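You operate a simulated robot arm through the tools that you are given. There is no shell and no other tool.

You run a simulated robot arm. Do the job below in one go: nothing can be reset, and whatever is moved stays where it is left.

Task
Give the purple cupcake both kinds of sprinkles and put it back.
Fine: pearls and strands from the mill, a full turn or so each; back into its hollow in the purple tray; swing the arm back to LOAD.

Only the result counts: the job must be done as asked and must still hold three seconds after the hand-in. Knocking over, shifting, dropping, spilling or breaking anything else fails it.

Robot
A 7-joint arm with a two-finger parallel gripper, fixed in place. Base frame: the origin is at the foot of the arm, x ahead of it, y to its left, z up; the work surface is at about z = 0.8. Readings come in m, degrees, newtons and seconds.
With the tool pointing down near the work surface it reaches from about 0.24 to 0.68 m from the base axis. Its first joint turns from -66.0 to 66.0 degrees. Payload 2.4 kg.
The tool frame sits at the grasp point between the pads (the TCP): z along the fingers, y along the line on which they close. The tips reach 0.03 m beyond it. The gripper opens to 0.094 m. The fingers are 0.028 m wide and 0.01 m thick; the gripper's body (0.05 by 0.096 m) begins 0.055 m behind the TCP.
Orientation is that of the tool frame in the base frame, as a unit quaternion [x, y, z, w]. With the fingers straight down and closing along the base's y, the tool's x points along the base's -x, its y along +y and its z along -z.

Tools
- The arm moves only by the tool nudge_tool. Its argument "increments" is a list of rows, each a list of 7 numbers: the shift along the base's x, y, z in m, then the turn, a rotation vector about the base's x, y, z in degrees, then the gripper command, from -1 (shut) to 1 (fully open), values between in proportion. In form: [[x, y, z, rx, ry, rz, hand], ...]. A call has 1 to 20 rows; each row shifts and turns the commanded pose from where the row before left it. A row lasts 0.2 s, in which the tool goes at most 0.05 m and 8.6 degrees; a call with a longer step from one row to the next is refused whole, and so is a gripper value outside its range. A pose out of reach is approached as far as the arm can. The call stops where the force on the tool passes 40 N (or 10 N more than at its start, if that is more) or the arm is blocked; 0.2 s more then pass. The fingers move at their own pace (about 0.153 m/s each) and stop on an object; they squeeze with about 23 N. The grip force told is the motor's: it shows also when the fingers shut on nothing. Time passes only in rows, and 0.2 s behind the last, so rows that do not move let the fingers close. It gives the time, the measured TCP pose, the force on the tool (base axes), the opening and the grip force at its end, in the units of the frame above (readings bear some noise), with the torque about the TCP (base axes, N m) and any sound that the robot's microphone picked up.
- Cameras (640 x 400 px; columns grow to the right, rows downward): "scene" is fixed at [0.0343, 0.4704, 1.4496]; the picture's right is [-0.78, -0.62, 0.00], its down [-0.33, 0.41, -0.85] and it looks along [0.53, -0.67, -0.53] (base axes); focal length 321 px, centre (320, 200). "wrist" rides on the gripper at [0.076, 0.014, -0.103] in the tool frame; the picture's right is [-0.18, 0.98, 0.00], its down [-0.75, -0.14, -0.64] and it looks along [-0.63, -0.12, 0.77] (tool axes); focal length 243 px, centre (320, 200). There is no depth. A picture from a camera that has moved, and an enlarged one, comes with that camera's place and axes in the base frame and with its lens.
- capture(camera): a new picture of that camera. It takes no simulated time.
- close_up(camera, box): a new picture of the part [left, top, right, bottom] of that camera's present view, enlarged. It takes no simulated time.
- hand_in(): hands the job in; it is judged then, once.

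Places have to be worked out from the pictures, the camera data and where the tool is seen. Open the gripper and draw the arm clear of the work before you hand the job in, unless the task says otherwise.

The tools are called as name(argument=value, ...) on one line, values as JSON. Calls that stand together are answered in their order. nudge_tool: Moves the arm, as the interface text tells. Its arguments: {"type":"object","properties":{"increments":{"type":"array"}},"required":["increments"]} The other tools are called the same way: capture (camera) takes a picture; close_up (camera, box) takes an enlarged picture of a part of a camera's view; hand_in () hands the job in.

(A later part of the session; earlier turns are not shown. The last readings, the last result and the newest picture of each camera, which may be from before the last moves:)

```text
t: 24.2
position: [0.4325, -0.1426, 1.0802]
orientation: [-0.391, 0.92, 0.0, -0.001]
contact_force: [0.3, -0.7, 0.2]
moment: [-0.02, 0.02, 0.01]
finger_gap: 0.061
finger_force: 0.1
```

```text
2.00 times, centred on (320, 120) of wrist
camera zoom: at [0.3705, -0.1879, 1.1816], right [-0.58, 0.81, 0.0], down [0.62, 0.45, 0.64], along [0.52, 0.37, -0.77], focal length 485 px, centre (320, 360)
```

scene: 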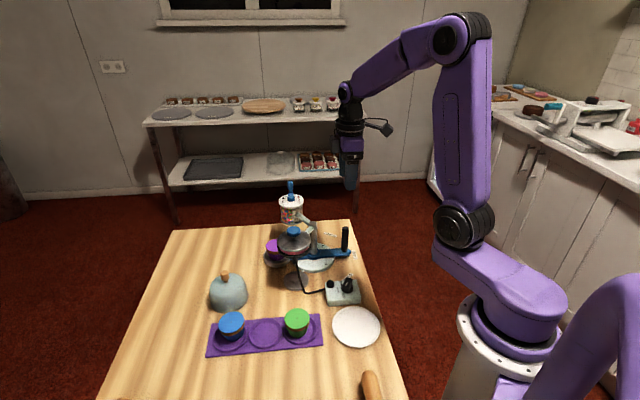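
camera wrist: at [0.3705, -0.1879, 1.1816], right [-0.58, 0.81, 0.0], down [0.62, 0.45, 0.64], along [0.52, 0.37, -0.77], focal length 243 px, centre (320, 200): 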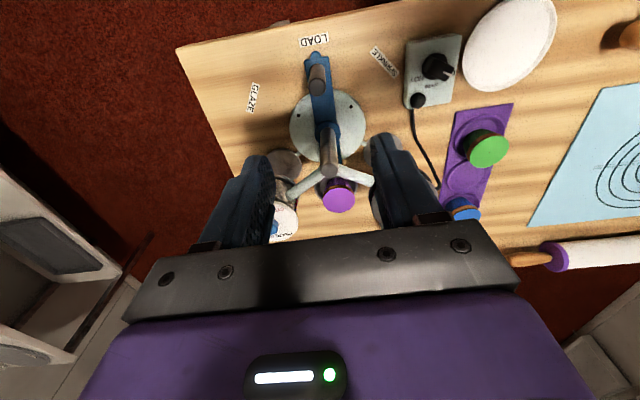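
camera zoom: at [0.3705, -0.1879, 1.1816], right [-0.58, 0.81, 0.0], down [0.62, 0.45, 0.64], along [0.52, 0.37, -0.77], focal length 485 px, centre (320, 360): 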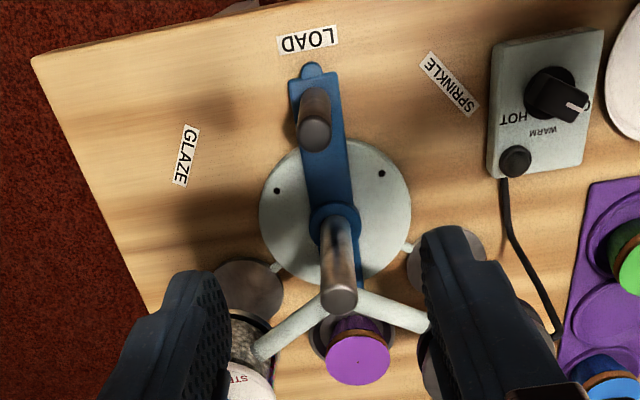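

The view along the arm is clear: the handle is ≈4–5 mm toward −y of the TCP. I shift to it and descend to just around the handle top, then check.

nudge_tool(increments=[[-0.0005, -0.0045, -0.01, 0, 0, 0, 0.3], [0, 0, -0.025, 0, 0, 0, 0.3], [0, 0, -0.03, 0, 0, 0, 0.3], [0, 0, -0.03, 0, 0, 0, 0.3], [0, 0, -0.025, 0, 0, 0, 0.3], [0, 0, -0.02, 0, 0, 0, 0.3], [0, 0, 0, 0, 0, 0, 0.3]])

capture(camera="wrist")

close_up(camera="scene", box=[280, 170, 400, 290])

```text
t: 25.8
position: [0.4324, -0.1478, 0.9394]
orientation: [-0.391, 0.92, 0.0, 0.001]
contact_force: [0.2, 0.0, -0.3]
moment: [0.01, -0.01, 0.02]
finger_gap: 0.0611
finger_force: 0.0
```

```text
taken
camera wrist: at [0.37, -0.1935, 1.0406], right [-0.58, 0.82, 0.0], down [0.63, 0.44, 0.64], along [0.52, 0.37, -0.77], focal length 243 px, centre (320, 200)
```

wrist: 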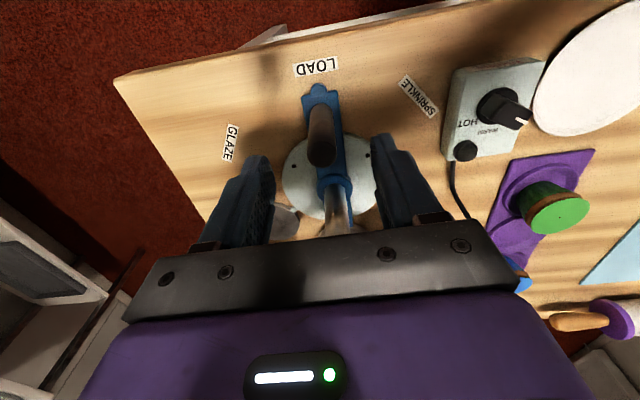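

```text
3.33 times, centred on (340, 230) of scene
camera zoom: at [0.0343, 0.4704, 1.4496], right [-0.78, -0.62, 0.0], down [-0.33, 0.41, -0.85], along [0.53, -0.67, -0.53], focal length 1070 px, centre (253, 100)
```

zoom: 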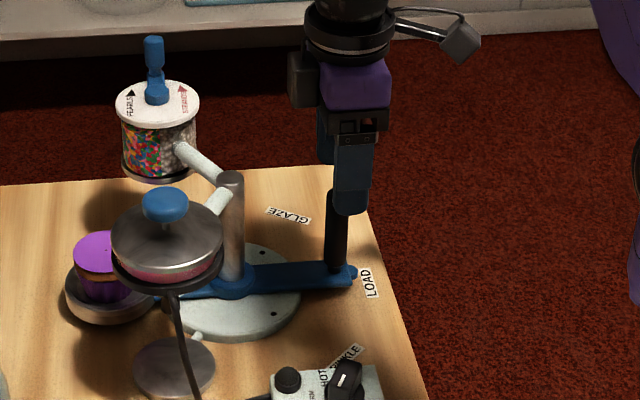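

The handle is centred between the fingers. I descend to z≈0.895 and close to a loose 26 mm gap around the 20 mm handle.

nudge_tool(increments=[[0, 0, -0.015, 0, 0, 0, 0.3], [0, 0, -0.015, 0, 0, 0, 0.3], [0, 0, -0.014, 0, 0, 0, 0.3], [0, 0, 0, 0, 0, 0, 0.0], [0, 0, 0, 0, 0, 0, -0.3], [0, 0, 0, 0, 0, 0, -0.45], [0, 0, 0, 0, 0, 0, -0.45]])

capture(camera="wrist")

```text
t: 27.4
position: [0.4314, -0.1483, 0.8957]
orientation: [-0.391, 0.92, 0.001, 0.0]
contact_force: [-0.5, 0.0, -0.3]
moment: [0.0, -0.03, 0.01]
finger_gap: 0.0258
finger_force: 0.1
```

```text
taken
camera wrist: at [0.3689, -0.1933, 0.9969], right [-0.58, 0.82, 0.0], down [0.62, 0.44, 0.64], along [0.52, 0.37, -0.77], focal length 243 px, centre (320, 200)
```

wrist: 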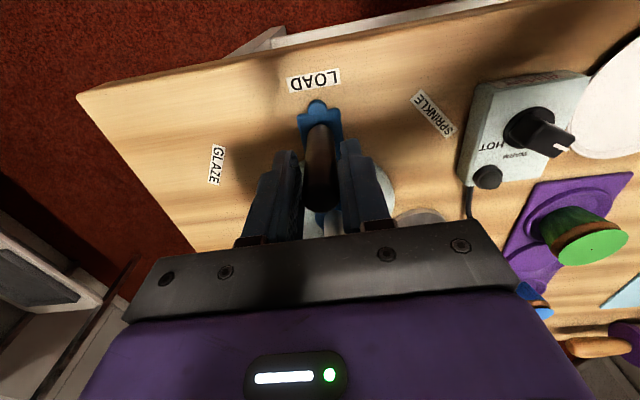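

The handle is straddled loosely. I swing it clockwise (seen from above) around the post toward SPRINKLE, first 30°, slowly, with the hand yawing along.

nudge_tool(increments=[[-0.0017, 0.0017, 0, 0, 0, -1.2, -0.45], [-0.00166, 0.00173, 0, 0, 0, -1.2, -0.45], [-0.00317, 0.00361, 0, 0, 0, -2.4, -0.45], [-0.00297, 0.00377, 0, 0, 0, -2.4, -0.45], [-0.00279, 0.00392, 0, 0, 0, -2.4, -0.45], [-0.00257, 0.00407, 0, 0, 0, -2.4, -0.45], [-0.00235, 0.00418, 0, 0, 0, -2.4, -0.45], [-0.00213, 0.00431, 0, 0, 0, -2.4, -0.45], [-0.0019, 0.00442, 0, 0, 0, -2.4, -0.45], [-0.00166, 0.0045, 0, 0, 0, -2.4, -0.45], [-0.00143, 0.00459, 0, 0, 0, -2.4, -0.45]])

capture(camera="wrist")

close_up(camera="scene", box=[240, 170, 380, 310])

```text
t: 29.8
position: [0.4079, -0.1065, 0.8956]
orientation: [-0.191, 0.982, 0.0, 0.0]
contact_force: [0.7, -0.7, -0.2]
moment: [0.0, -0.01, -0.01]
finger_gap: 0.0262
finger_force: 0.3
```

```text
taken
camera wrist: at [0.3322, -0.1218, 0.9961], right [-0.2, 0.98, 0.0], down [0.75, 0.15, 0.64], along [0.63, 0.13, -0.77], focal length 243 px, centre (320, 200)
```

wrist: 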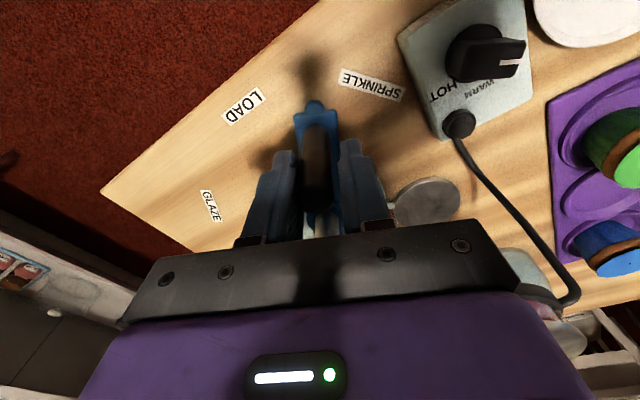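

```text
2.86 times, centred on (310, 240) of scene
camera zoom: at [0.0343, 0.4704, 1.4496], right [-0.78, -0.62, 0.0], down [-0.33, 0.41, -0.85], along [0.53, -0.67, -0.53], focal length 917 px, centre (349, 86)
```

zoom: 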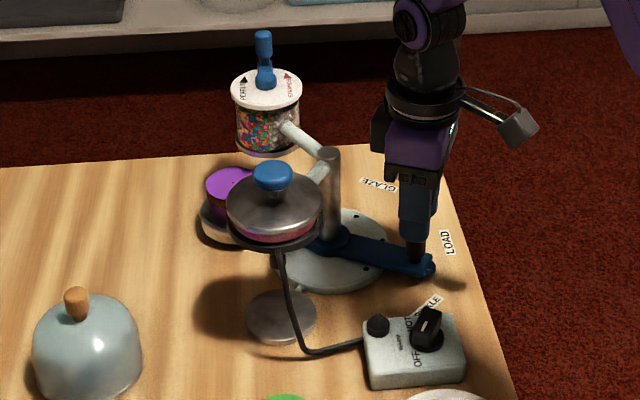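

The arm followed with negligible force; the pan has moved toward the mill. I continue another 21°.

nudge_tool(increments=[[-0.00119, 0.00466, 0, 0, 0, -2.4, -0.45], [-0.00094, 0.00472, 0, 0, 0, -2.4, -0.45], [-0.0007, 0.00475, 0, 0, 0, -2.4, -0.45], [-0.00044, 0.00479, 0, 0, 0, -2.4, -0.45], [-0.0002, 0.0048, 0, 0, 0, -2.4, -0.45], [5e-05, 0.0048, 0, 0, 0, -2.4, -0.45], [0.0003, 0.0048, 0, 0, 0, -2.4, -0.45]])

capture(camera="wrist")

close_up(camera="scene", box=[240, 170, 380, 310])

```text
t: 31.4
position: [0.4065, -0.0737, 0.8951]
orientation: [-0.045, 0.999, 0.001, 0.0]
contact_force: [0.3, -0.7, 0.2]
moment: [0.0, -0.04, 0.02]
finger_gap: 0.0264
finger_force: 0.3
```

```text
taken
camera wrist: at [0.3283, -0.0655, 0.9968], right [0.1, 1.0, 0.0], down [0.76, -0.07, 0.64], along [0.64, -0.06, -0.77], focal length 243 px, centre (320, 200)
```

wrist: 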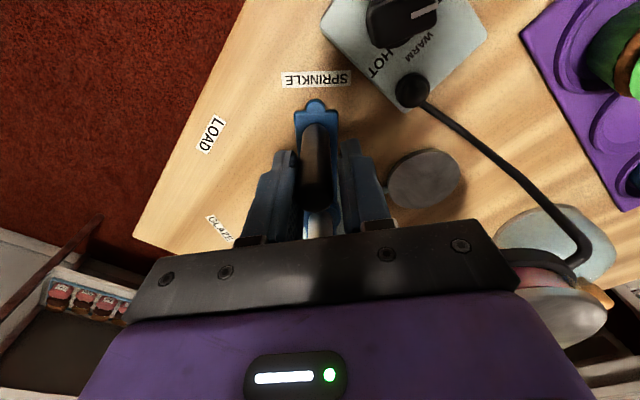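

```text
2.86 times, centred on (310, 240) of scene
camera zoom: at [0.0343, 0.4704, 1.4496], right [-0.78, -0.62, 0.0], down [-0.33, 0.41, -0.85], along [0.53, -0.67, -0.53], focal length 917 px, centre (349, 86)
```

zoom: 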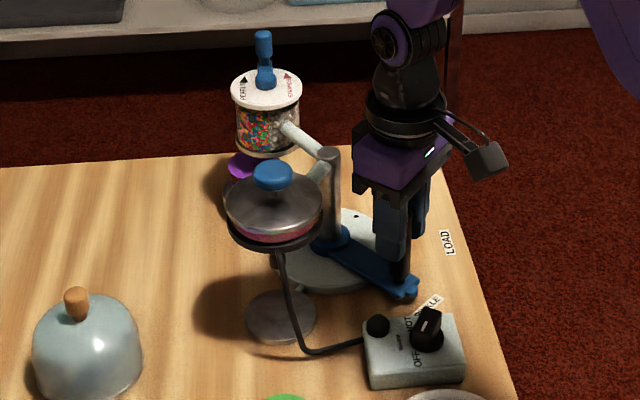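

The pointer tip now is nearly at the SPRINKLE label; part of the cupcake still shows left of the mill. I zoom in to judge the remaining offset.

close_up(camera="scene", box=[265, 190, 325, 245])

close_up(camera="wrist", box=[240, 50, 400, 170])

```text
7.27 times, centred on (295, 218) of scene
camera zoom: at [0.0343, 0.4704, 1.4496], right [-0.78, -0.62, 0.0], down [-0.33, 0.41, -0.85], along [0.53, -0.67, -0.53], focal length 2334 px, centre (502, 73)
```

zoom: 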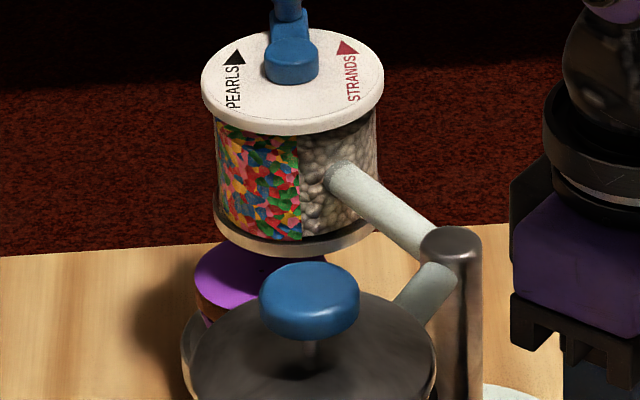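

```text
3.33 times, centred on (320, 110) of wrist
camera zoom: at [0.3283, -0.0655, 0.9968], right [0.1, 1.0, 0.0], down [0.76, -0.07, 0.64], along [0.64, -0.06, -0.77], focal length 809 px, centre (320, 500)
```

zoom: 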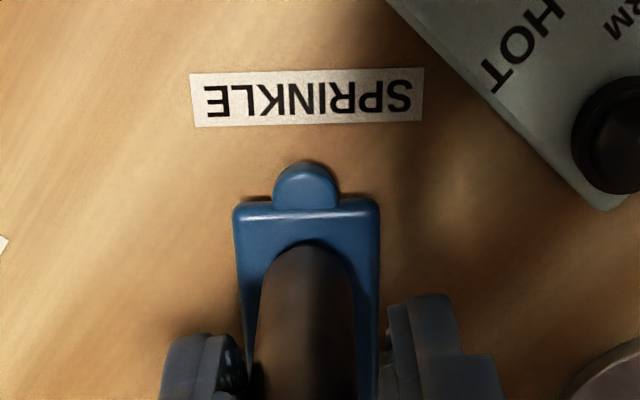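

The pointer tip matches the label, but the cupcake is still about 15 mm short of being under the mill axis by my triangulation. I advance 6° more, watching for a stop or detent.

nudge_tool(increments=[[0.00055, 0.00477, 0, 0, 0, -1.5, -0.45], [0.0008, 0.00474, 0, 0, 0, -1.5, -0.45]])

capture(camera="wrist")

close_up(camera="scene", box=[265, 190, 325, 245])

```text
t: 32.0
position: [0.4078, -0.0637, 0.8957]
orientation: [-0.019, 1.0, 0.001, 0.0]
contact_force: [-0.1, -0.3, 0.0]
moment: [-0.03, -0.01, 0.02]
finger_gap: 0.0261
finger_force: 0.2
```

```text
taken
camera wrist: at [0.3303, -0.0525, 0.9967], right [0.15, 0.99, 0.0], down [0.76, -0.11, 0.64], along [0.63, -0.09, -0.77], focal length 243 px, centre (320, 200)
```

wrist: 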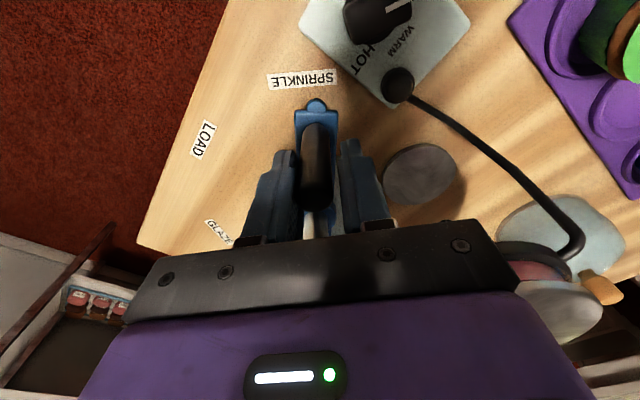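

```text
7.27 times, centred on (295, 218) of scene
camera zoom: at [0.0343, 0.4704, 1.4496], right [-0.78, -0.62, 0.0], down [-0.33, 0.41, -0.85], along [0.53, -0.67, -0.53], focal length 2334 px, centre (502, 73)
```

zoom: 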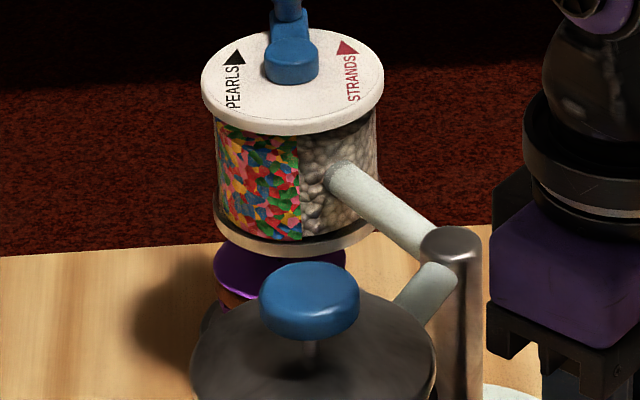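

The cupcake centre is now at pixel ≈278 versus ≈298–300 for the mill axis, so about 5–6° remain. I advance in 2° steps and look again.

nudge_tool(increments=[[0.00067, 0.00314, 0, 0, 0, -1, -0.45], [0.0004, 0.00155, 0, 0, 0, -0.5, -0.45]])

close_up(camera="scene", box=[265, 190, 325, 245])

```text
t: 32.6
position: [0.4076, -0.0589, 0.896]
orientation: [-0.007, 1.0, 0.0, 0.0]
contact_force: [0.5, -0.8, 0.6]
moment: [-0.01, 0.01, -0.02]
finger_gap: 0.0259
finger_force: 0.1
```

```text
7.27 times, centred on (295, 218) of scene
camera zoom: at [0.0343, 0.4704, 1.4496], right [-0.78, -0.62, 0.0], down [-0.33, 0.41, -0.85], along [0.53, -0.67, -0.53], focal length 2334 px, centre (502, 73)
```

zoom: 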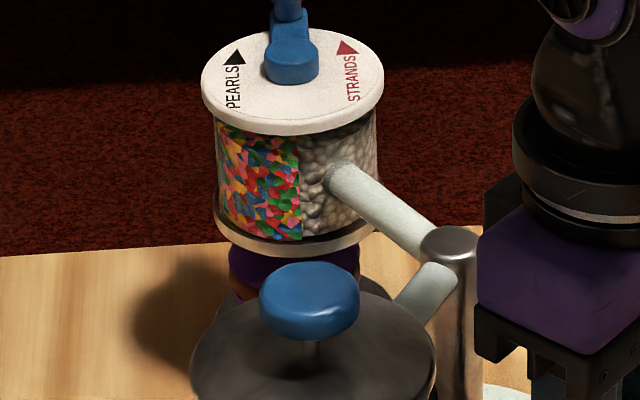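

The cupcake centre is now ≈294 px, within 2 mm or so of the mill axis. I check the handle inside the fingers and the mill from the wrist camera.

capture(camera="wrist")

close_up(camera="wrist", box=[240, 50, 400, 250])

capture(camera="scene")

```text
taken
camera wrist: at [0.3314, -0.046, 0.9967], right [0.17, 0.99, 0.0], down [0.76, -0.13, 0.64], along [0.63, -0.11, -0.77], focal length 243 px, centre (320, 200)
```

wrist: 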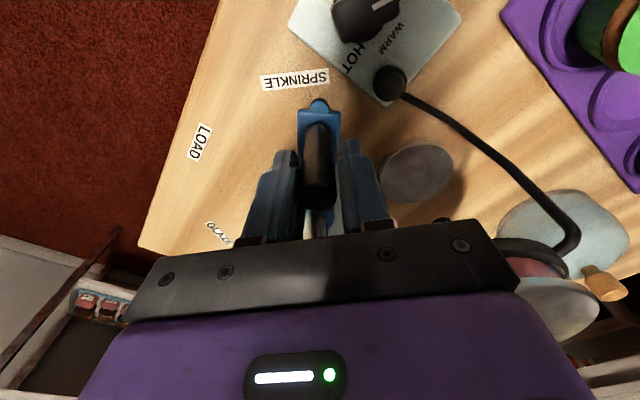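

```text
2.00 times, centred on (320, 150) of wrist
camera zoom: at [0.3314, -0.046, 0.9967], right [0.17, 0.99, 0.0], down [0.76, -0.13, 0.64], along [0.63, -0.11, -0.77], focal length 485 px, centre (320, 300)
```

zoom: 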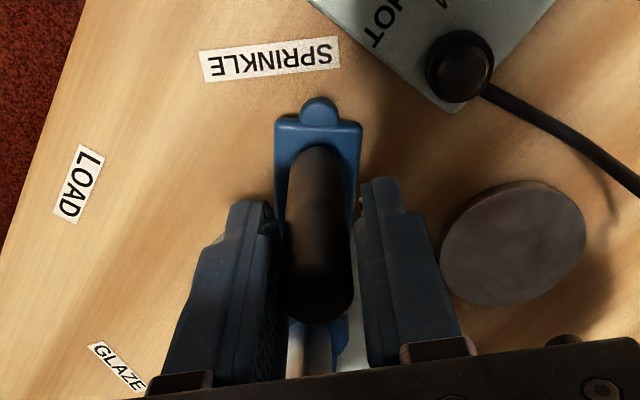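

```text
taken
```

scene: 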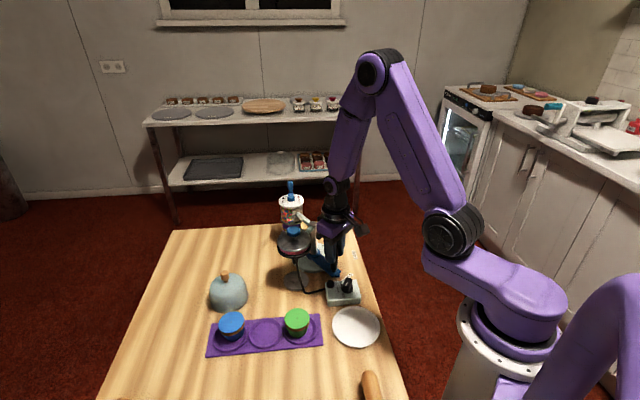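

The handle now floats in the middle of the gap, so it may have been drawn into a detent. I wait briefly and see whether it has settled.

nudge_tool(increments=[[0, 0, 0, 0, 0, 0, -0.45], [0, 0, 0, 0, 0, 0, -0.45]])

close_up(camera="wrist", box=[240, 50, 400, 250])

close_up(camera="scene", box=[265, 190, 325, 245])

```text
t: 33.2
position: [0.4078, -0.0584, 0.8952]
orientation: [-0.006, 1.0, 0.0, -0.001]
contact_force: [0.0, 0.8, -0.8]
moment: [0.01, 0.0, 0.03]
finger_gap: 0.0257
finger_force: 0.1
```

```text
2.00 times, centred on (320, 150) of wrist
camera zoom: at [0.3314, -0.0462, 0.9966], right [0.17, 0.99, 0.0], down [0.76, -0.13, 0.64], along [0.63, -0.11, -0.77], focal length 485 px, centre (320, 300)
```

zoom: 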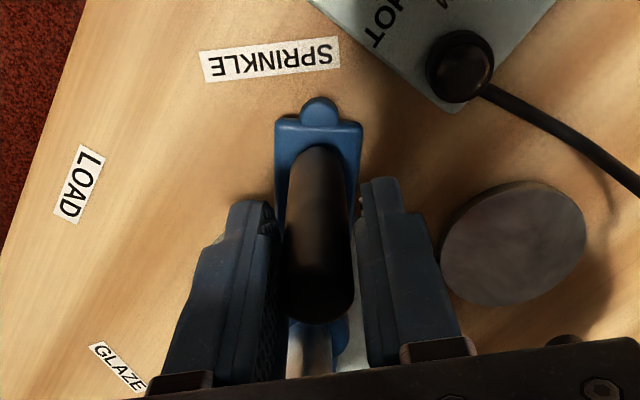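

```text
7.27 times, centred on (295, 218) of scene
camera zoom: at [0.0343, 0.4704, 1.4496], right [-0.78, -0.62, 0.0], down [-0.33, 0.41, -0.85], along [0.53, -0.67, -0.53], focal length 2334 px, centre (502, 73)
```

zoom: 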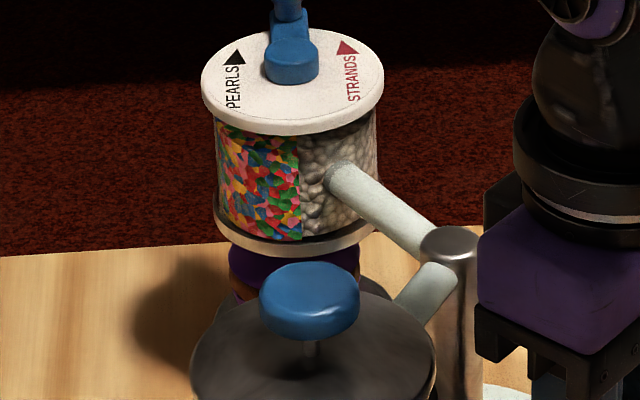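

It is settled: the cupcake centre lines up with the mill's base ring, held as if in a detent. I open slightly, lift straight off the handle and go up.

nudge_tool(increments=[[0, 0, 0, 0, 0, 0, -0.2], [0, 0, 0, 0, 0, 0, 0.0], [0, 0, 0.015, 0, 0, 0, 0.0], [0, 0, 0.025, 0, 0, 0, 0.0], [0, 0, 0.035, 0, 0, 0, 0.0], [0, 0, 0.035, 0, 0, 0, 0.0], [0, 0, 0.035, 0, 0, 0, 0.0], [0, 0, 0.035, 0, 0, 0, 0.0], [0, 0, 0.02, 0, 0, 0, 0.0], [0, 0, 0, 0, 0, 0, 0.0]])

capture(camera="wrist")

capture(camera="scene")

```text
t: 35.4
position: [0.4059, -0.0604, 1.0945]
orientation: [-0.005, 1.0, 0.001, 0.0]
contact_force: [0.0, -1.0, 0.0]
moment: [0.03, 0.0, -0.04]
finger_gap: 0.047
finger_force: 0.1
```

```text
taken
camera wrist: at [0.3313, -0.0468, 1.1954], right [0.17, 0.99, 0.0], down [0.76, -0.13, 0.64], along [0.63, -0.11, -0.77], focal length 243 px, centre (320, 200)
```

wrist: 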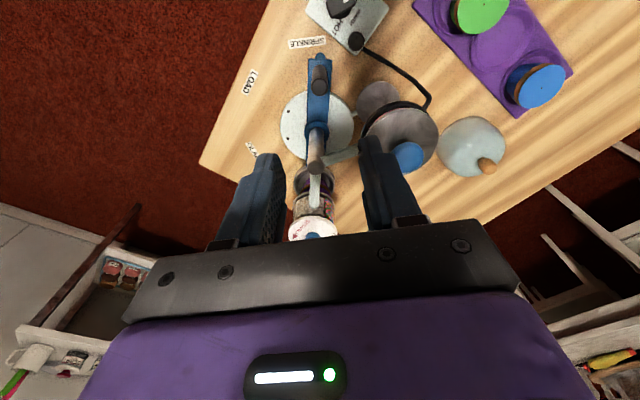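

```text
taken
```

scene: 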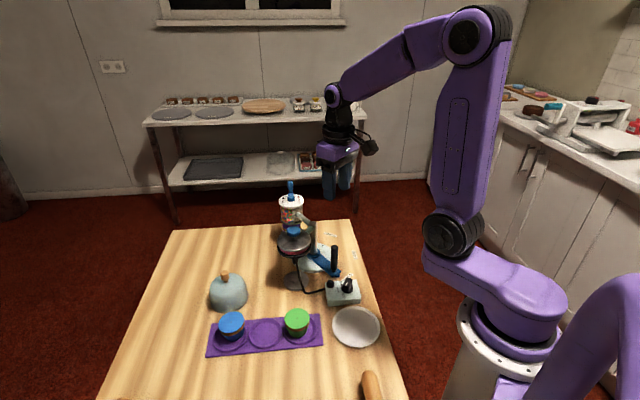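

I enlarge this view: it looks along arm, post and mill, so alignment can be checked directly.

close_up(camera="wrist", box=[260, 40, 380, 245])

```text
1.95 times, centred on (320, 142) of wrist
camera zoom: at [0.3313, -0.0468, 1.1954], right [0.17, 0.99, 0.0], down [0.76, -0.13, 0.64], along [0.63, -0.11, -0.77], focal length 473 px, centre (320, 312)
```

zoom: 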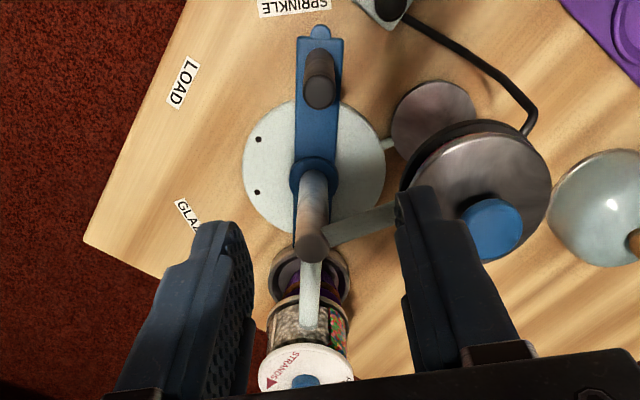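

Arm, post and mill are in line and the cupcake sits under the mill. Now I move toward the crank at height for a close look (tips stay above 1.05).

nudge_tool(increments=[[0.024, -0.0066, 0, 0, 0, 0, 0.0], [0.024, -0.0066, 0, 0, 0, 0, 0.0], [0.024, -0.0066, 0, 0, 0, 0, 0.0], [0.024, -0.0066, 0, 0, 0, 0, 0.0], [0.024, -0.0066, 0, 0, 0, 0, 0.0], [0.024, -0.0066, 0, 0, 0, 0, 0.0], [0, 0, 0, 0, 0, 0, 0.0]])

capture(camera="wrist")

close_up(camera="wrist", box=[260, 110, 380, 250])

close_up(camera="scene", box=[250, 140, 340, 230])

```text
t: 37.0
position: [0.5498, -0.1005, 1.0953]
orientation: [-0.006, 1.0, -0.001, 0.0]
contact_force: [0.2, -0.3, -0.5]
moment: [0.01, 0.01, 0.0]
finger_gap: 0.0472
finger_force: 0.1
```

```text
taken
camera wrist: at [0.4741, -0.0864, 1.1965], right [0.17, 0.99, 0.0], down [0.76, -0.13, 0.64], along [0.63, -0.11, -0.77], focal length 243 px, centre (320, 200)
```

wrist: 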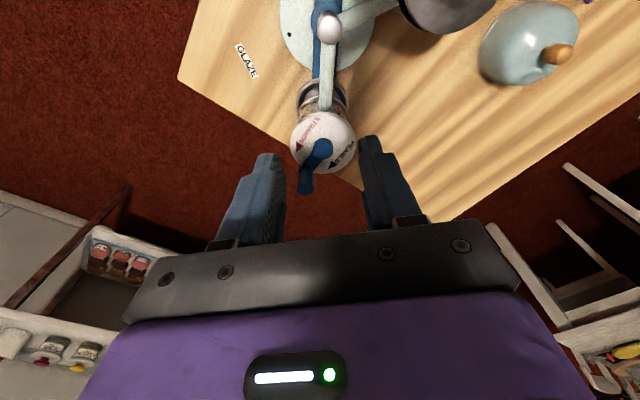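

```text
2.86 times, centred on (320, 180) of wrist
camera zoom: at [0.4741, -0.0864, 1.1965], right [0.17, 0.99, 0.0], down [0.76, -0.13, 0.64], along [0.63, -0.11, -0.77], focal length 693 px, centre (320, 257)
```

zoom: 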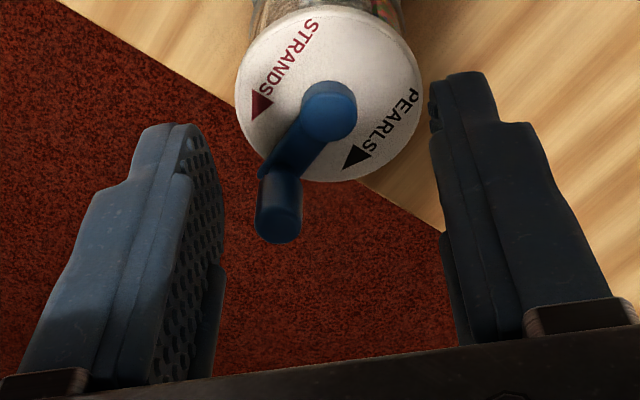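

```text
4.44 times, centred on (295, 185) of scene
camera zoom: at [0.0343, 0.4704, 1.4496], right [-0.78, -0.62, 0.0], down [-0.33, 0.41, -0.85], along [0.53, -0.67, -0.53], focal length 1426 px, centre (431, 267)
```

zoom: 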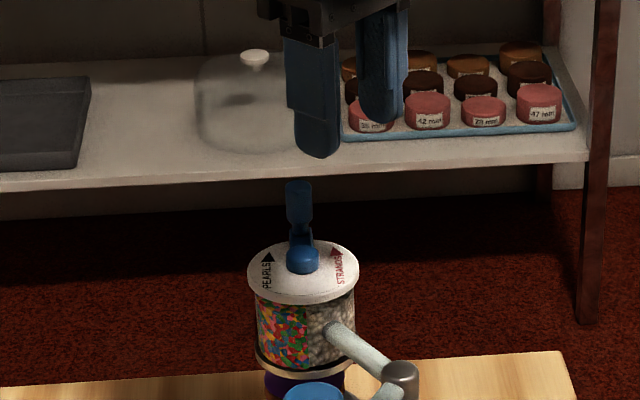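

From this and the scene view I get the mill axis ≈(0.595, −0.102) and the crank grip ≈(0.6185, −0.124), z≈0.967–1.000, crank radius ≈0.033. I place the hand above the crank grip and check alignment.

nudge_tool(increments=[[0.023, -0.008, 0, 0, 0, 0, 0.2], [0.023, -0.008, 0, 0, 0, 0, 0.2], [0.0227, -0.0075, -0.01, 0, 0, 0, 0.2], [0, 0, -0.02, 0, 0, 0, 0.2], [0, 0, -0.015, 0, 0, 0, 0.2], [0, 0, 0, 0, 0, 0, 0.2]])

capture(camera="wrist")

close_up(camera="scene", box=[250, 140, 340, 230])

```text
t: 38.4
position: [0.6216, -0.1222, 1.0495]
orientation: [-0.006, 1.0, 0.0, 0.0]
contact_force: [-0.2, -0.2, 0.3]
moment: [0.04, -0.01, -0.02]
finger_gap: 0.0562
finger_force: 0.0
```

```text
taken
camera wrist: at [0.5443, -0.109, 1.1507], right [0.17, 0.99, 0.0], down [0.76, -0.13, 0.64], along [0.63, -0.11, -0.77], focal length 243 px, centre (320, 200)
```

wrist: 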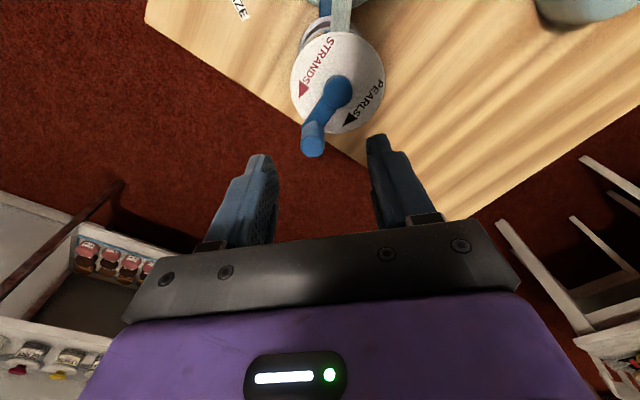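

```text
4.44 times, centred on (295, 185) of scene
camera zoom: at [0.0343, 0.4704, 1.4496], right [-0.78, -0.62, 0.0], down [-0.33, 0.41, -0.85], along [0.53, -0.67, -0.53], focal length 1426 px, centre (431, 267)
```

zoom: 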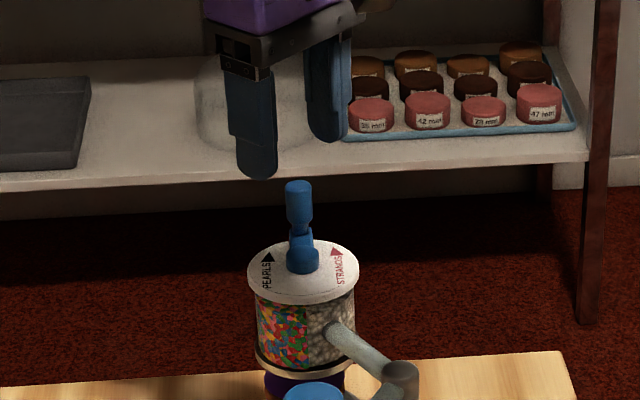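

The grip is between the fingers, ≈4 mm toward −y of centre. I zoom to refine before descending.

close_up(camera="wrist", box=[280, 20, 400, 170])

```text
2.67 times, centred on (340, 95) of wrist
camera zoom: at [0.5443, -0.109, 1.1507], right [0.17, 0.99, 0.0], down [0.76, -0.13, 0.64], along [0.63, -0.11, -0.77], focal length 647 px, centre (267, 480)
```

zoom: 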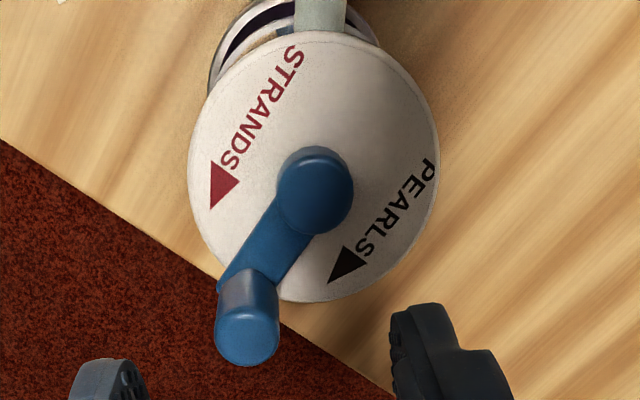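

Crank grip relative to the TCP: ≈(0, −5 mm); hub at ≈(−0.0245, +0.0228) from the grip (radius 0.0335). I shift −5 mm in y, descend around the grip to z≈1.005 and close.

nudge_tool(increments=[[0, -0.005, 0, 0, 0, 0, 0.2], [0, 0, -0.015, 0, 0, 0, 0.2], [0, 0, -0.015, 0, 0, 0, 0.2], [0, 0, -0.0145, 0, 0, 0, 0.2], [0, 0, 0, 0, 0, 0, 0.2]])

capture(camera="wrist")

close_up(camera="scene", box=[250, 140, 340, 230])

```text
t: 39.6
position: [0.6212, -0.1274, 1.005]
orientation: [-0.006, 1.0, 0.0, 0.001]
contact_force: [0.5, -0.5, 0.3]
moment: [-0.03, -0.01, 0.02]
finger_gap: 0.0566
finger_force: 0.0
```

```text
taken
camera wrist: at [0.5446, -0.1145, 1.1073], right [0.17, 0.99, 0.0], down [0.76, -0.13, 0.64], along [0.63, -0.11, -0.77], focal length 243 px, centre (320, 200)
```

wrist: 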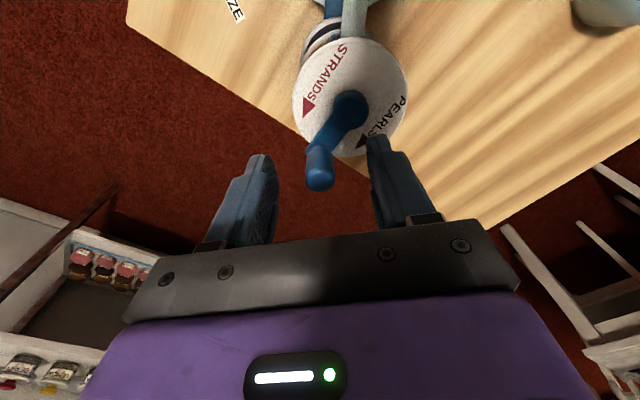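

```text
4.44 times, centred on (295, 185) of scene
camera zoom: at [0.0343, 0.4704, 1.4496], right [-0.78, -0.62, 0.0], down [-0.33, 0.41, -0.85], along [0.53, -0.67, -0.53], focal length 1426 px, centre (431, 267)
```

zoom: 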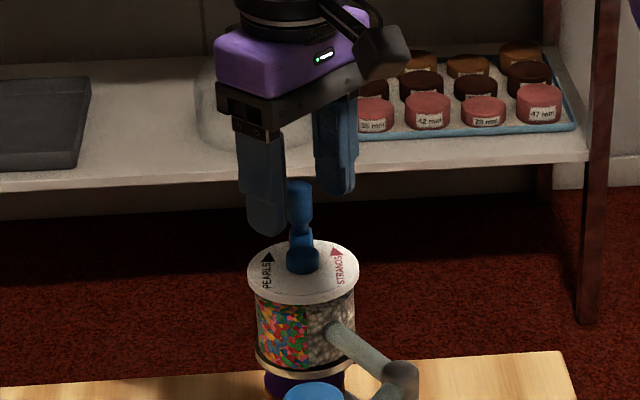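

The grip is perfectly centred (column 320, row 181 as predicted). I close the fingers on it.

nudge_tool(increments=[[0, 0, 0, 0, 0, 0, -0.1], [0, 0, 0, 0, 0, 0, -0.4], [0, 0, 0, 0, 0, 0, -0.6], [0, 0, 0, 0, 0, 0, -1], [0, 0, 0, 0, 0, 0, -1]])

capture(camera="wrist")

```text
t: 40.8
position: [0.62, -0.1272, 1.0065]
orientation: [-0.007, 1.0, 0.001, 0.0]
contact_force: [0.6, -0.8, -0.6]
moment: [0.02, -0.16, 0.02]
finger_gap: 0.0171
finger_force: 45.0
```

```text
taken
camera wrist: at [0.5447, -0.1147, 1.1074], right [0.17, 0.99, 0.0], down [0.76, -0.13, 0.64], along [0.63, -0.11, -0.77], focal length 243 px, centre (320, 200)
```

wrist: 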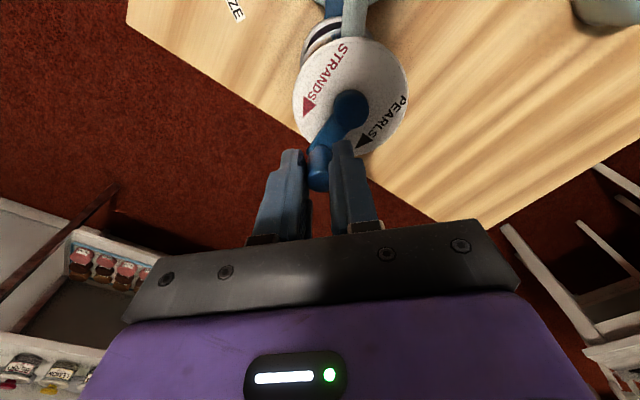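

Firmly gripped (17 mm). I start turning clockwise (PEARLS) with fixed hand orientation: first 30° as a test of resistance and of the circle's centre.

nudge_tool(increments=[[-0.00252, -0.00243, 0, 0, 0, 0, -1], [-0.00276, -0.00216, 0, 0, 0, 0, -1], [-0.00298, -0.00186, 0, 0, 0, 0, -1], [-0.00315, -0.00154, 0, 0, 0, 0, -1], [-0.00329, -0.0012, 0, 0, 0, 0, -1]])

capture(camera="wrist")

close_up(camera="wrist", box=[260, 20, 420, 220])

close_up(camera="scene", box=[250, 160, 340, 250])

```text
t: 42.0
position: [0.6055, -0.1371, 1.0062]
orientation: [-0.005, 1.0, 0.001, 0.001]
contact_force: [1.8, -4.9, 1.6]
moment: [-0.21, -0.7, -0.01]
finger_gap: 0.0174
finger_force: 44.7
```

```text
taken
camera wrist: at [0.5292, -0.1236, 1.1073], right [0.17, 0.98, 0.0], down [0.75, -0.13, 0.64], along [0.63, -0.11, -0.77], focal length 243 px, centre (320, 200)
```

wrist: 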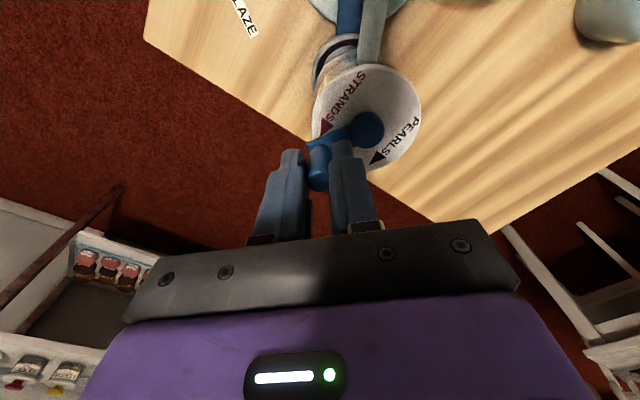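

```text
2.00 times, centred on (340, 120) of wrist
camera zoom: at [0.5292, -0.1236, 1.1073], right [0.17, 0.98, 0.0], down [0.75, -0.13, 0.64], along [0.63, -0.11, -0.77], focal length 485 px, centre (280, 360)
```

zoom: 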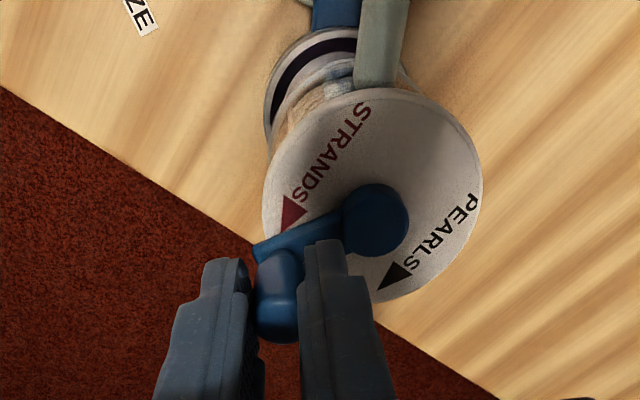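

```text
4.44 times, centred on (295, 205) of scene
camera zoom: at [0.0343, 0.4703, 1.4497], right [-0.78, -0.62, 0.0], down [-0.33, 0.41, -0.85], along [0.53, -0.67, -0.53], focal length 1426 px, centre (431, 178)
```

zoom: 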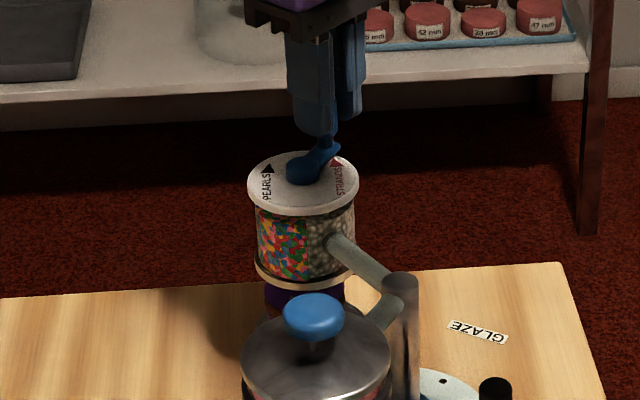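

The crank follows with only ≈5 N. I continue clockwise another 45°.

nudge_tool(increments=[[-0.00427, -0.001, 0, 0, 0, 0, -1], [-0.00436, -0.00044, 0, 0, 0, 0, -1], [-0.00438, 0.00013, 0, 0, 0, 0, -1], [-0.00433, 0.00071, 0, 0, 0, 0, -1], [-0.00419, 0.00126, 0, 0, 0, 0, -1], [-0.004, 0.0018, 0, 0, 0, 0, -1]])

close_up(camera="wrist", box=[260, 20, 480, 240])

```text
t: 43.4
position: [0.5782, -0.1311, 1.007]
orientation: [-0.007, 1.0, 0.0, 0.001]
contact_force: [0.5, -0.9, 3.5]
moment: [-0.04, -0.19, 0.0]
finger_gap: 0.0173
finger_force: 44.9
```

```text
1.82 times, centred on (370, 130) of wrist
camera zoom: at [0.503, -0.1196, 1.1075], right [0.17, 0.99, 0.0], down [0.76, -0.13, 0.64], along [0.63, -0.11, -0.77], focal length 441 px, centre (229, 327)
```

zoom: 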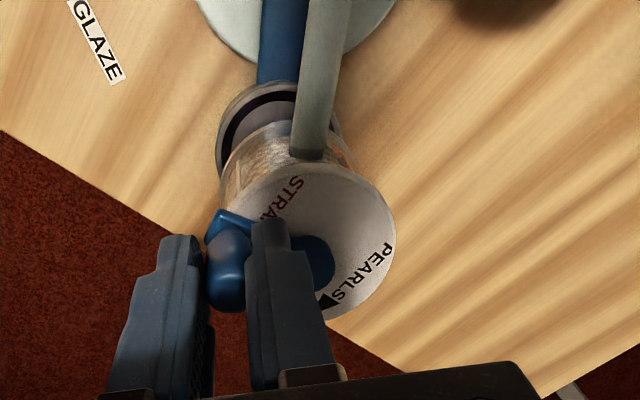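

Turning smoothly. I go on 45° more and check the cupcake under the mill from the scene camera.

nudge_tool(increments=[[-0.00372, 0.00231, 0, 0, 0, 0, -1], [-0.0034, 0.00277, 0, 0, 0, 0, -1], [-0.003, 0.00319, 0, 0, 0, 0, -1], [-0.00256, 0.00356, 0, 0, 0, 0, -1], [-0.00207, 0.00386, 0, 0, 0, 0, -1], [-0.00156, 0.00409, 0, 0, 0, 0, -1]])

close_up(camera="wrist", box=[260, 20, 480, 240])

close_up(camera="scene", box=[260, 180, 330, 250])

```text
t: 44.8
position: [0.5646, -0.1143, 1.0057]
orientation: [-0.006, 1.0, -0.001, 0.004]
contact_force: [14.7, 3.5, 18.8]
moment: [0.31, 0.08, 0.04]
finger_gap: 0.0172
finger_force: 45.4
```

```text
1.82 times, centred on (370, 130) of wrist
camera zoom: at [0.4884, -0.1011, 1.1067], right [0.17, 0.99, 0.0], down [0.75, -0.13, 0.65], along [0.64, -0.11, -0.76], focal length 441 px, centre (229, 327)
```

zoom: 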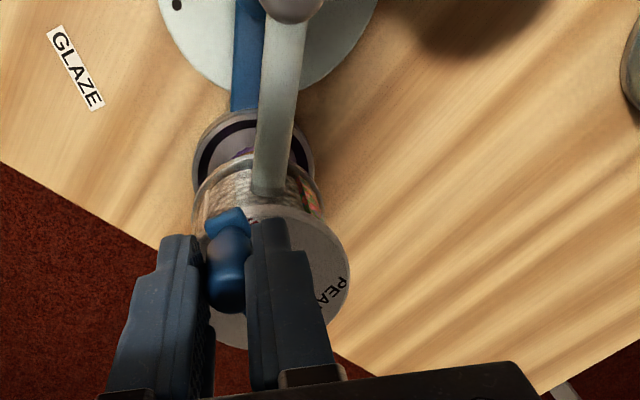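

```text
5.71 times, centred on (295, 215) of scene
camera zoom: at [0.0344, 0.4706, 1.4496], right [-0.78, -0.62, 0.0], down [-0.33, 0.41, -0.85], along [0.53, -0.67, -0.53], focal length 1834 px, centre (463, 114)
```

zoom: 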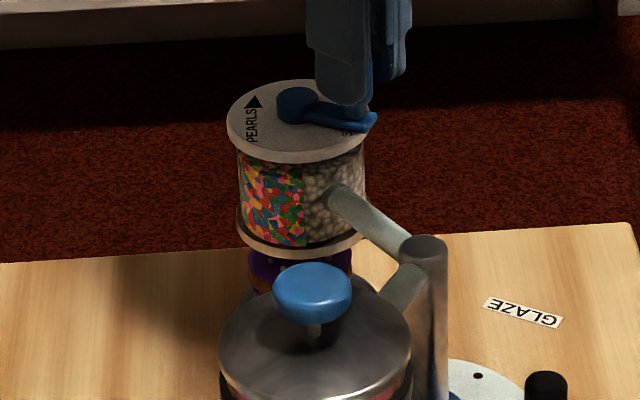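

A strain has built up along the pads (Fx≈15 N, Fz≈19 N), probably from a small centre error. I briefly open to relieve it and see where the grip naturally sits.

nudge_tool(increments=[[0, 0, 0, 0, 0, 0, -0.36], [0, 0, 0, 0, 0, 0, -0.36]])

close_up(camera="wrist", box=[260, 100, 400, 220])

close_up(camera="scene", box=[260, 165, 330, 235])

```text
t: 45.4
position: [0.5628, -0.1153, 1.0039]
orientation: [-0.007, 1.0, 0.0, 0.0]
contact_force: [0.3, -0.2, 0.1]
moment: [0.02, -0.01, -0.01]
finger_gap: 0.03
finger_force: 0.2
```

```text
3.33 times, centred on (330, 160) of wrist
camera zoom: at [0.487, -0.1014, 1.1054], right [0.17, 0.98, 0.0], down [0.76, -0.13, 0.64], along [0.63, -0.11, -0.77], focal length 809 px, centre (287, 333)
```

zoom: 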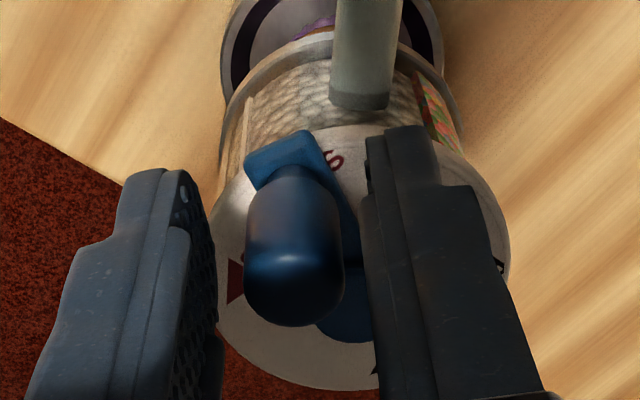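

```text
5.71 times, centred on (295, 200) of scene
camera zoom: at [0.0343, 0.4704, 1.4496], right [-0.78, -0.62, 0.0], down [-0.33, 0.41, -0.85], along [0.53, -0.67, -0.53], focal length 1834 px, centre (463, 200)
```

zoom: 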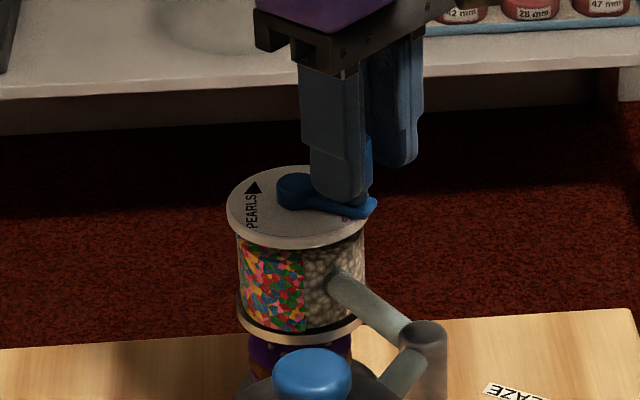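

Released, the handle sits ≈3 mm toward +x of my circle, so the true radius is ≈0.0305 with hub ≈(0.596, −0.107). I re-centre, grip again and continue clockwise 45° on the corrected circle.

nudge_tool(increments=[[0.003, 0, 0, 0, 0, 0, -0.36], [0, 0, 0, 0, 0, 0, -0.7], [0, 0, 0, 0, 0, 0, -1], [0, 0, 0, 0, 0, 0, -1], [-0.0007, 0.00393, 0, 0, 0, 0, -1], [-0.00018, 0.00399, 0, 0, 0, 0, -1], [0.00033, 0.00397, 0, 0, 0, 0, -1], [0.00086, 0.0039, 0, 0, 0, 0, -1], [0.00135, 0.00375, 0, 0, 0, 0, -1], [0.00183, 0.00354, 0, 0, 0, 0, -1]])

close_up(camera="wrist", box=[240, 60, 400, 220])

close_up(camera="scene", box=[260, 165, 330, 235])

```text
t: 47.6
position: [0.5685, -0.091, 1.0033]
orientation: [-0.007, 1.0, 0.001, -0.003]
contact_force: [-10.8, 5.4, -23.7]
moment: [0.06, -0.11, 0.03]
finger_gap: 0.0171
finger_force: 45.0
```

```text
2.50 times, centred on (320, 140) of wrist
camera zoom: at [0.4931, -0.0772, 1.106], right [0.17, 0.99, 0.0], down [0.76, -0.13, 0.64], along [0.63, -0.11, -0.77], focal length 606 px, centre (320, 350)
```

zoom: 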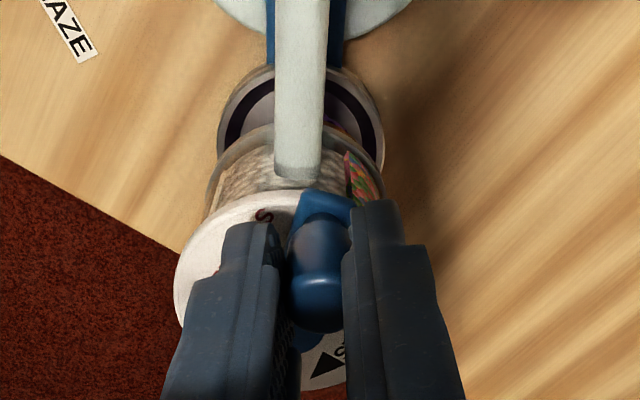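

```text
5.71 times, centred on (295, 200) of scene
camera zoom: at [0.0344, 0.4705, 1.4496], right [-0.78, -0.62, 0.0], down [-0.33, 0.41, -0.85], along [0.53, -0.67, -0.53], focal length 1834 px, centre (463, 200)
```

zoom: 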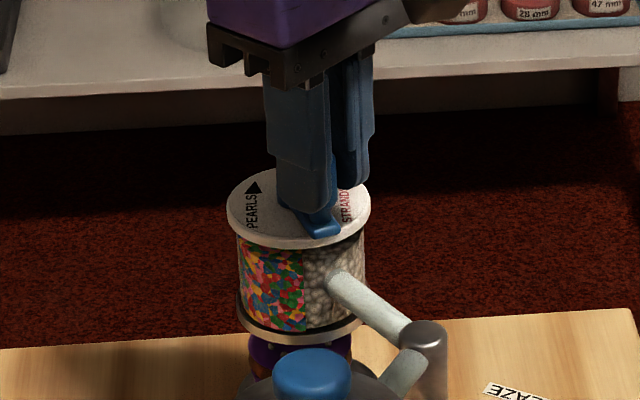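

The strain is now opposite (my correction was a bit too large); fitting the points gives hub ≈(0.597, −0.105), radius ≈0.032. I release to relax, re-grip and continue 30°.

nudge_tool(increments=[[0, 0, 0, 0, 0, 0, -0.4], [0, 0, 0, 0, 0, 0, -0.4], [0, 0, 0, 0, 0, 0, -0.8], [0, 0, 0, 0, 0, 0, -1], [0, 0, 0, 0, 0, 0, -1]])

close_up(camera="wrist", box=[240, 60, 400, 220])

```text
t: 48.8
position: [0.5709, -0.092, 1.0076]
orientation: [-0.006, 1.0, 0.0, 0.002]
contact_force: [1.7, -0.4, 11.3]
moment: [0.05, 0.11, 0.0]
finger_gap: 0.0171
finger_force: 45.0
```

```text
2.50 times, centred on (320, 140) of wrist
camera zoom: at [0.4941, -0.0785, 1.1081], right [0.17, 0.99, 0.0], down [0.75, -0.13, 0.64], along [0.63, -0.11, -0.76], focal length 606 px, centre (320, 350)
```

zoom: 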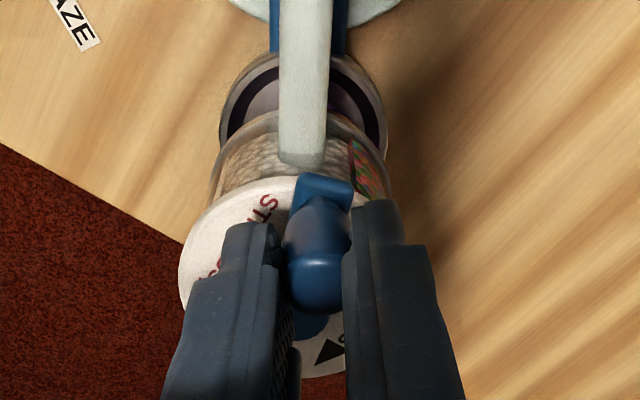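

Re-gripped with little lateral strain (Fx≈2 N). I continue clockwise on the refined circle for 45°.

nudge_tool(increments=[[0.00209, 0.00362, 0, 0, 0, 0, -1], [0.00254, 0.00333, 0, 0, 0, 0, -1], [0.00296, 0.00296, 0, 0, 0, 0, -1], [0.00332, 0.00255, 0, 0, 0, 0, -1], [0.00362, 0.0021, 0, 0, 0, 0, -1], [0.00387, 0.0016, 0, 0, 0, 0, -1]])

close_up(camera="wrist", box=[240, 60, 400, 220])

close_up(camera="scene", box=[260, 165, 330, 235])

```text
t: 50.2
position: [0.5889, -0.0742, 1.0076]
orientation: [-0.006, 1.0, 0.0, 0.002]
contact_force: [-2.7, 3.6, 30.1]
moment: [0.14, 0.32, 0.01]
finger_gap: 0.0169
finger_force: 45.3
```

```text
2.50 times, centred on (320, 140) of wrist
camera zoom: at [0.5117, -0.0614, 1.1081], right [0.17, 0.99, 0.0], down [0.75, -0.13, 0.64], along [0.63, -0.11, -0.76], focal length 606 px, centre (320, 350)
```

zoom: 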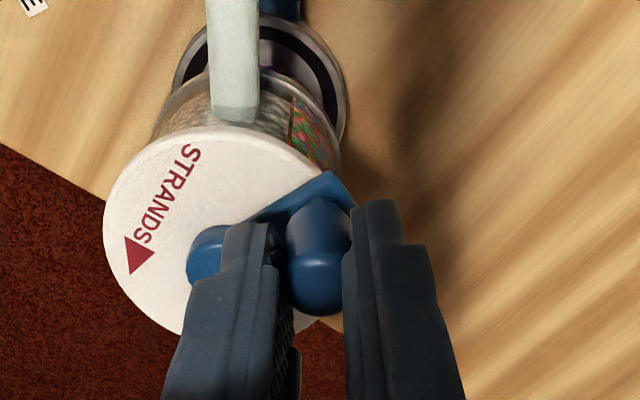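

```text
5.71 times, centred on (295, 200) of scene
camera zoom: at [0.0337, 0.4706, 1.4496], right [-0.78, -0.62, 0.0], down [-0.33, 0.41, -0.85], along [0.53, -0.67, -0.53], focal length 1834 px, centre (463, 200)
```

zoom: 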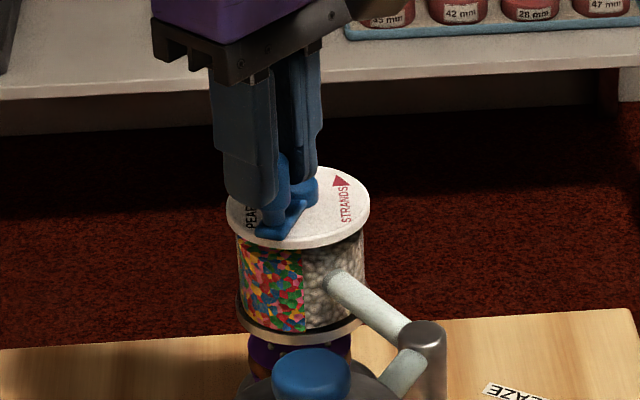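

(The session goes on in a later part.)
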